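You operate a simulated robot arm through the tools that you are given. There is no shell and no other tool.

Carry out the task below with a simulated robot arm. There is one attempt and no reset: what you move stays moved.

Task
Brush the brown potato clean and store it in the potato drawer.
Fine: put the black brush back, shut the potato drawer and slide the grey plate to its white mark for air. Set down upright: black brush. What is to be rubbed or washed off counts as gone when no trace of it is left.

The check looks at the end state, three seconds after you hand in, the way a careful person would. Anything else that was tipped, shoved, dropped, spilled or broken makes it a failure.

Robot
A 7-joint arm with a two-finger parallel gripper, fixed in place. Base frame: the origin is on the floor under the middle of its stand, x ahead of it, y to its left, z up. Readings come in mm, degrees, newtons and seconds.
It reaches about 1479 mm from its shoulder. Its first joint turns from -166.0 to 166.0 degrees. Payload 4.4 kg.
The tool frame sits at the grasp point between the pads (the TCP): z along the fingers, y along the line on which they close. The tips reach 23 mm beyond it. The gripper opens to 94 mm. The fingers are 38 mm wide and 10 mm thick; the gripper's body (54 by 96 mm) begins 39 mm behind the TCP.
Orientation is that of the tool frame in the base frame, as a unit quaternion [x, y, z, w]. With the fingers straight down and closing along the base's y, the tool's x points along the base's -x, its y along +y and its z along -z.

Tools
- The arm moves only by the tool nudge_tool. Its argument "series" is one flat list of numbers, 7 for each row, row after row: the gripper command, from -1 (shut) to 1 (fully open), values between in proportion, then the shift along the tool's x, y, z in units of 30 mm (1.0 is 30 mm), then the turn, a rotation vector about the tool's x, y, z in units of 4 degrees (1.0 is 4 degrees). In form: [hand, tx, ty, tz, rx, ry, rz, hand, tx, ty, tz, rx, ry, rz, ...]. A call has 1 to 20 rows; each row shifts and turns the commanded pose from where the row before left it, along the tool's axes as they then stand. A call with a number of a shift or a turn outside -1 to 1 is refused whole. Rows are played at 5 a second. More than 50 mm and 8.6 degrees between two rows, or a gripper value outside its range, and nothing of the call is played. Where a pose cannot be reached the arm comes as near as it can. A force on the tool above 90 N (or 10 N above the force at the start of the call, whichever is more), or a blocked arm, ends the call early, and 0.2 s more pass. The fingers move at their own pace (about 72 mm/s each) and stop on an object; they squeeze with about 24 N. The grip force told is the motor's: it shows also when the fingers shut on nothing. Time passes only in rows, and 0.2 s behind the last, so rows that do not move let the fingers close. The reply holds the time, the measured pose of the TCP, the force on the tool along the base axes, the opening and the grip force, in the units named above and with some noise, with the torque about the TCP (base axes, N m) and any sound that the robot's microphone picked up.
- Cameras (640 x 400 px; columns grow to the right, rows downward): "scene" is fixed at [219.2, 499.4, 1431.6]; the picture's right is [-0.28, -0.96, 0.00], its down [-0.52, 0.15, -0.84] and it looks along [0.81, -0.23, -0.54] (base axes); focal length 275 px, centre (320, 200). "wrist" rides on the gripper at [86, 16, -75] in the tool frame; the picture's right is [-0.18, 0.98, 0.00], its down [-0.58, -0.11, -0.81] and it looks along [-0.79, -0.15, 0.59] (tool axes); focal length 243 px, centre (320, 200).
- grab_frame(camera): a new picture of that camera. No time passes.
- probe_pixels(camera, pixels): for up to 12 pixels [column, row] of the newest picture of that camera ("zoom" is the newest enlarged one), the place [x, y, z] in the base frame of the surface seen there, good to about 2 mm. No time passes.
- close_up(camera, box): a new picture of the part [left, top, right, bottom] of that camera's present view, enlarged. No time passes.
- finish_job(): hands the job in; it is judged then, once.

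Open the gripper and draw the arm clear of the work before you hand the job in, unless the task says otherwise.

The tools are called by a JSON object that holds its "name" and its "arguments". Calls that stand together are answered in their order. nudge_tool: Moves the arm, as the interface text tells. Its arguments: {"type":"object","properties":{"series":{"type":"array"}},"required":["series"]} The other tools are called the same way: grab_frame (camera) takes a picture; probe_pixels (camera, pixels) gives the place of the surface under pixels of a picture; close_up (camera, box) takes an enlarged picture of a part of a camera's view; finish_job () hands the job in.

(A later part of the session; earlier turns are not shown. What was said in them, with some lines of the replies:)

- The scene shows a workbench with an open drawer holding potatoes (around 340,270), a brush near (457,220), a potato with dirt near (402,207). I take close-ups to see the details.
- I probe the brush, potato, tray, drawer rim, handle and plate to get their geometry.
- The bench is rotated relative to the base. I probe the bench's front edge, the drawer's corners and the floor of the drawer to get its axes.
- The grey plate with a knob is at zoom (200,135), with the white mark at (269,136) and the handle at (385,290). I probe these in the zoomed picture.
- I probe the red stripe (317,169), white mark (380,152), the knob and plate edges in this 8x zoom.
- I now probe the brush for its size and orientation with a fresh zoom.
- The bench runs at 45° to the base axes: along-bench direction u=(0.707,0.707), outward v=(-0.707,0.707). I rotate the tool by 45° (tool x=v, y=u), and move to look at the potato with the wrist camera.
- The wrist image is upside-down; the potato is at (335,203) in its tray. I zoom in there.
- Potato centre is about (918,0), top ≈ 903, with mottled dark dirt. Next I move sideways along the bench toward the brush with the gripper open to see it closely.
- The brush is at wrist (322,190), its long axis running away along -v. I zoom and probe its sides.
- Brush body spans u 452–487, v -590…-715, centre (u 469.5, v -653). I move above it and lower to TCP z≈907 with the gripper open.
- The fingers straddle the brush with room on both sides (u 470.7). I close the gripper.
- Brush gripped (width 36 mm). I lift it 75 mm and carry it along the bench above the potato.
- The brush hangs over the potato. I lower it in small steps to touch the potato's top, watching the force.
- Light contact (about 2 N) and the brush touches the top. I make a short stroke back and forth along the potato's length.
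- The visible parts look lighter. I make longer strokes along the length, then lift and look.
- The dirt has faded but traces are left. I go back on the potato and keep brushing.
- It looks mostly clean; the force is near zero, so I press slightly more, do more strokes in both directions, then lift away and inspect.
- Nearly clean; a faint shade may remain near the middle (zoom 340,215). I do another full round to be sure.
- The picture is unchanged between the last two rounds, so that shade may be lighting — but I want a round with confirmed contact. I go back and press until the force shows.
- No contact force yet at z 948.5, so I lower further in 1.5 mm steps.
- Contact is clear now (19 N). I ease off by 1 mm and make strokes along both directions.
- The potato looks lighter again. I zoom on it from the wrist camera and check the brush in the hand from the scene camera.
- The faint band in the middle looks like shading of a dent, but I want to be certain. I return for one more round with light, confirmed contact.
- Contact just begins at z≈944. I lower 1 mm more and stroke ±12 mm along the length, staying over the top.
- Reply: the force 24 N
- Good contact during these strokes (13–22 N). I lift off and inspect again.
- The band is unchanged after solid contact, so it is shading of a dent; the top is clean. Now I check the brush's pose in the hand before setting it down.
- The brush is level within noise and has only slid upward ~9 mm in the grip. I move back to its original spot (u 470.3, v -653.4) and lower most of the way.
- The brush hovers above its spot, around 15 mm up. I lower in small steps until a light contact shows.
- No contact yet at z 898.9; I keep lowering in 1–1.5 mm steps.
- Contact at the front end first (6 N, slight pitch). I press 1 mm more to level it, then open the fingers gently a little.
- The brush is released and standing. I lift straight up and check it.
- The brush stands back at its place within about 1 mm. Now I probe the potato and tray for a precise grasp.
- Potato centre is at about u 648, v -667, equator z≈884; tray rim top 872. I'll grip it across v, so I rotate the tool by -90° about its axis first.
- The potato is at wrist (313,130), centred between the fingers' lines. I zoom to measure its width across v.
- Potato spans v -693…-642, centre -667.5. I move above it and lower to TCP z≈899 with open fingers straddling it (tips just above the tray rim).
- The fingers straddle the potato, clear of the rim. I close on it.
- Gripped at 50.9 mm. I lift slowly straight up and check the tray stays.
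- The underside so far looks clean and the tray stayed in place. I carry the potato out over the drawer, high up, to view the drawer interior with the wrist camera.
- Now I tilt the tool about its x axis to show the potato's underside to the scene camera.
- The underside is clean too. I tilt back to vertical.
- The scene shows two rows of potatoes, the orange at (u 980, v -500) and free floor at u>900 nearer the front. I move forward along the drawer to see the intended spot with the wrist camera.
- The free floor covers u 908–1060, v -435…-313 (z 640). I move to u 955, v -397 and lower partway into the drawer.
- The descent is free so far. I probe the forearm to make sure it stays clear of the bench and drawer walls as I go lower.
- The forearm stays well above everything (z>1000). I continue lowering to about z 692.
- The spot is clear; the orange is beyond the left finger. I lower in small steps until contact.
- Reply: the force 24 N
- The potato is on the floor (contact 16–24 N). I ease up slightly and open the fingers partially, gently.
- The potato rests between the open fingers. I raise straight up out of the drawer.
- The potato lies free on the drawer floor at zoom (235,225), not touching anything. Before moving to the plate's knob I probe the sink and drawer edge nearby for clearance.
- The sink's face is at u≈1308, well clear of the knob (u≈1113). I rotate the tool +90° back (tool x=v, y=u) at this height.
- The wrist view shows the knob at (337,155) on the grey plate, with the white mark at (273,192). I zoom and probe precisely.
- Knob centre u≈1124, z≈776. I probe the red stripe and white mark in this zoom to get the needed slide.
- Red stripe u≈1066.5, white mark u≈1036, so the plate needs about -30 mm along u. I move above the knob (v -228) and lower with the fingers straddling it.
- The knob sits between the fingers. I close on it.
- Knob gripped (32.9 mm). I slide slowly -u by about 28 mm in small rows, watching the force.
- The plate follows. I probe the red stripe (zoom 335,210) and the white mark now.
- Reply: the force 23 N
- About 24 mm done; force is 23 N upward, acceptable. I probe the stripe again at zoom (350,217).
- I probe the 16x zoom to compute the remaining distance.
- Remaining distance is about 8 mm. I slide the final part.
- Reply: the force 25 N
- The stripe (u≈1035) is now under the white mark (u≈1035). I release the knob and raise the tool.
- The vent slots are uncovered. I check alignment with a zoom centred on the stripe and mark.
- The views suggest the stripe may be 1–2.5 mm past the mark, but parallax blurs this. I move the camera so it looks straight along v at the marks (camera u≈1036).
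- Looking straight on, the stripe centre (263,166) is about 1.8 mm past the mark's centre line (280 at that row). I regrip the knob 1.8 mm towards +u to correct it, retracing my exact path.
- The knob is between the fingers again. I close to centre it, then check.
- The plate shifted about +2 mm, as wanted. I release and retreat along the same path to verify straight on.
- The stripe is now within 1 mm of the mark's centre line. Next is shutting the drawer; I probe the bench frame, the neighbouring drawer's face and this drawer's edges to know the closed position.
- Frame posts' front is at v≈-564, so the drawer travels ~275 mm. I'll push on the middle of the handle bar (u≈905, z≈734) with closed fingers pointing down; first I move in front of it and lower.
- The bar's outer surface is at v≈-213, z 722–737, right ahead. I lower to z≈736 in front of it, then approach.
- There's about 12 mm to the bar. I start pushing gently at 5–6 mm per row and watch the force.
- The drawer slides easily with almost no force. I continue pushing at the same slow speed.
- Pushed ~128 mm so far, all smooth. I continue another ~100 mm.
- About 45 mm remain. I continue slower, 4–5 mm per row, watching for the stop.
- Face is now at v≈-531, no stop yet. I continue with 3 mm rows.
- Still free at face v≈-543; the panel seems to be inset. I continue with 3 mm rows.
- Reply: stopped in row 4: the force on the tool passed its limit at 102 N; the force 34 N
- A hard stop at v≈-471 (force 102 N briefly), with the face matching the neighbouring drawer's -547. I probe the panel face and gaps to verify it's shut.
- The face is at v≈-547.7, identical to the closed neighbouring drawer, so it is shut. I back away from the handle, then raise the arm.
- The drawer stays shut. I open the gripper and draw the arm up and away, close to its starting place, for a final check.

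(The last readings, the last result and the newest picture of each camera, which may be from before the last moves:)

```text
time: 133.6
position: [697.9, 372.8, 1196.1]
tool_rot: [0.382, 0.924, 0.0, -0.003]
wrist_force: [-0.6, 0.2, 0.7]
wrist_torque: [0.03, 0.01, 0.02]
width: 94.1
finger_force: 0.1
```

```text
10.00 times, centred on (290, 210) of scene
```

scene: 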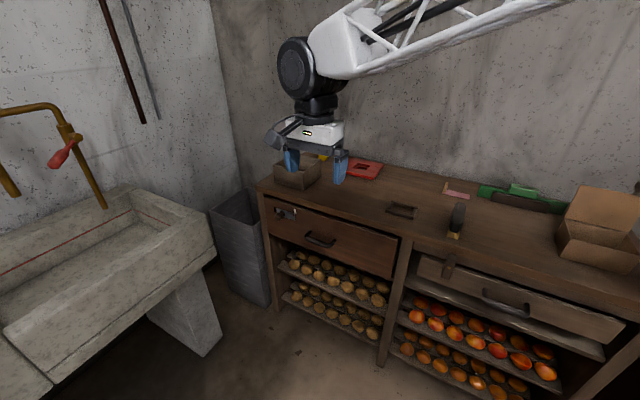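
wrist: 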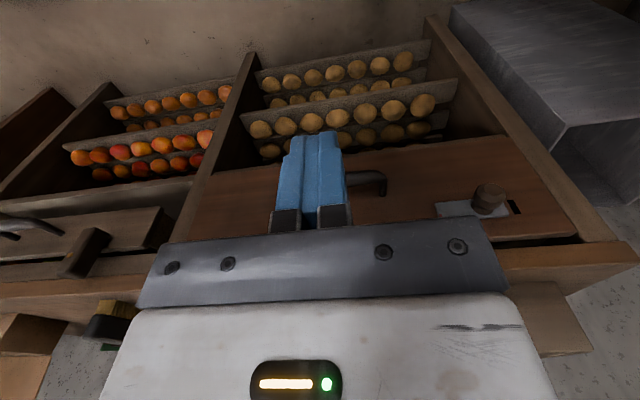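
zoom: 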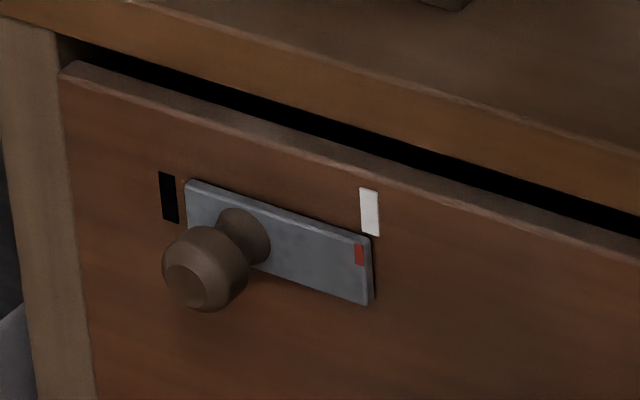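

I probe the shut drawer's face once more against the neighbouring drawer, and check the brush, tray and other items for any change.

{"name": "probe_pixels", "arguments": {"camera": "scene", "pixels": [[345, 250], [385, 255], [300, 235], [280, 225], [480, 285], [590, 325], [430, 270], [500, 290]]}}

{"name": "close_up", "arguments": {"camera": "scene", "box": [380, 170, 620, 320]}}

{"name": "close_up", "arguments": {"camera": "scene", "box": [430, 190, 490, 250]}}

{"name": "grab_frame", "arguments": {"camera": "wrist"}}

```text
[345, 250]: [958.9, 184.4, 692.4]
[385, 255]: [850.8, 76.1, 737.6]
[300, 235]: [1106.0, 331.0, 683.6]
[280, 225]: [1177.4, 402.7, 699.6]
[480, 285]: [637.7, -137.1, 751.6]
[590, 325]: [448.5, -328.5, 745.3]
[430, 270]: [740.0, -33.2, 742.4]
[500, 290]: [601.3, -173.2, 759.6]
```

```text
2.67 times, centred on (500, 245) of scene
```

zoom: 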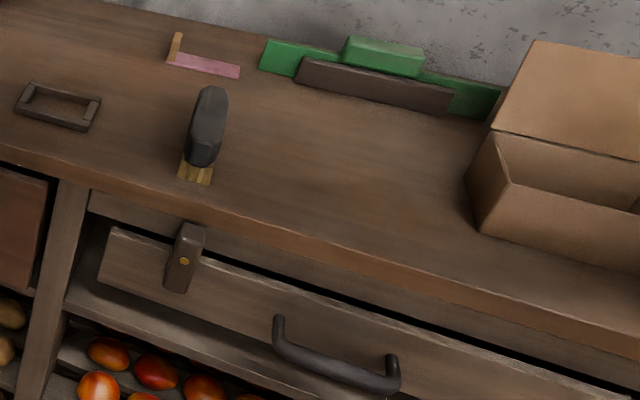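

```text
6.67 times, centred on (460, 220) of scene
```

zoom: 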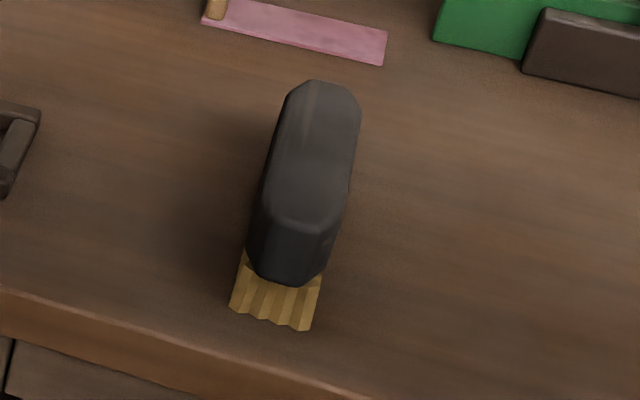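

```text
taken
```

wrist: 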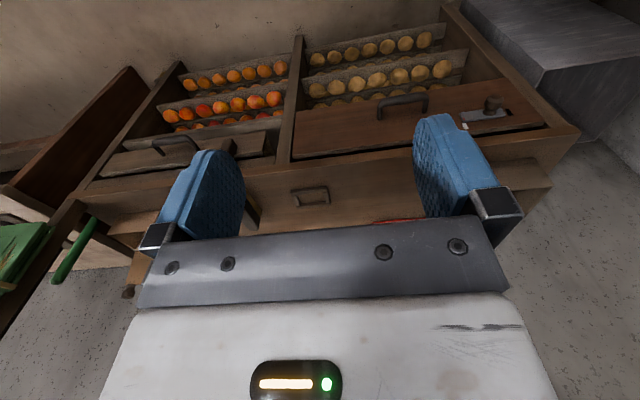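

The drawer face is at v -547.8 everywhere, equal to the neighbouring closed drawer. The stripe sits at the white mark, the brush stands upright in its place, and the arm is clear with the gripper open. I hand in the job.

{"name": "finish_job", "arguments": {}}

```text
The job is handed in.
```

The potato is brushed clean and stored in the potato drawer. I've handed the job in, but no verdict came back.

- **Potato:** I brushed it until no dirt showed, then lifted and tilted it to check the underside, which was clean too. A faint dark band on top did not change with more brushing, so I took it for the shading of a dent.
- **Brush:** It stands upright, bristles down, within about 2 mm of where it started.
- **Drawer:** I pushed it shut on its handle until it hit a hard stop, which briefly pushed the force to 102 N. Its face now lines up with the closed drawer beside it. I could not see the contents after closing. Just before, the potato lay free on the drawer floor, clear of everything else.
- **Grey plate:** The red stripe on the plate lines up with the white mark to within about 1 mm, and the air slots I could see are uncovered. I first slid it about 2 mm too far and corrected that.

The tray the potato came from stayed where it was, and I saw nothing else moved in the last pictures. The gripper is open and the arm is clear of the bench.
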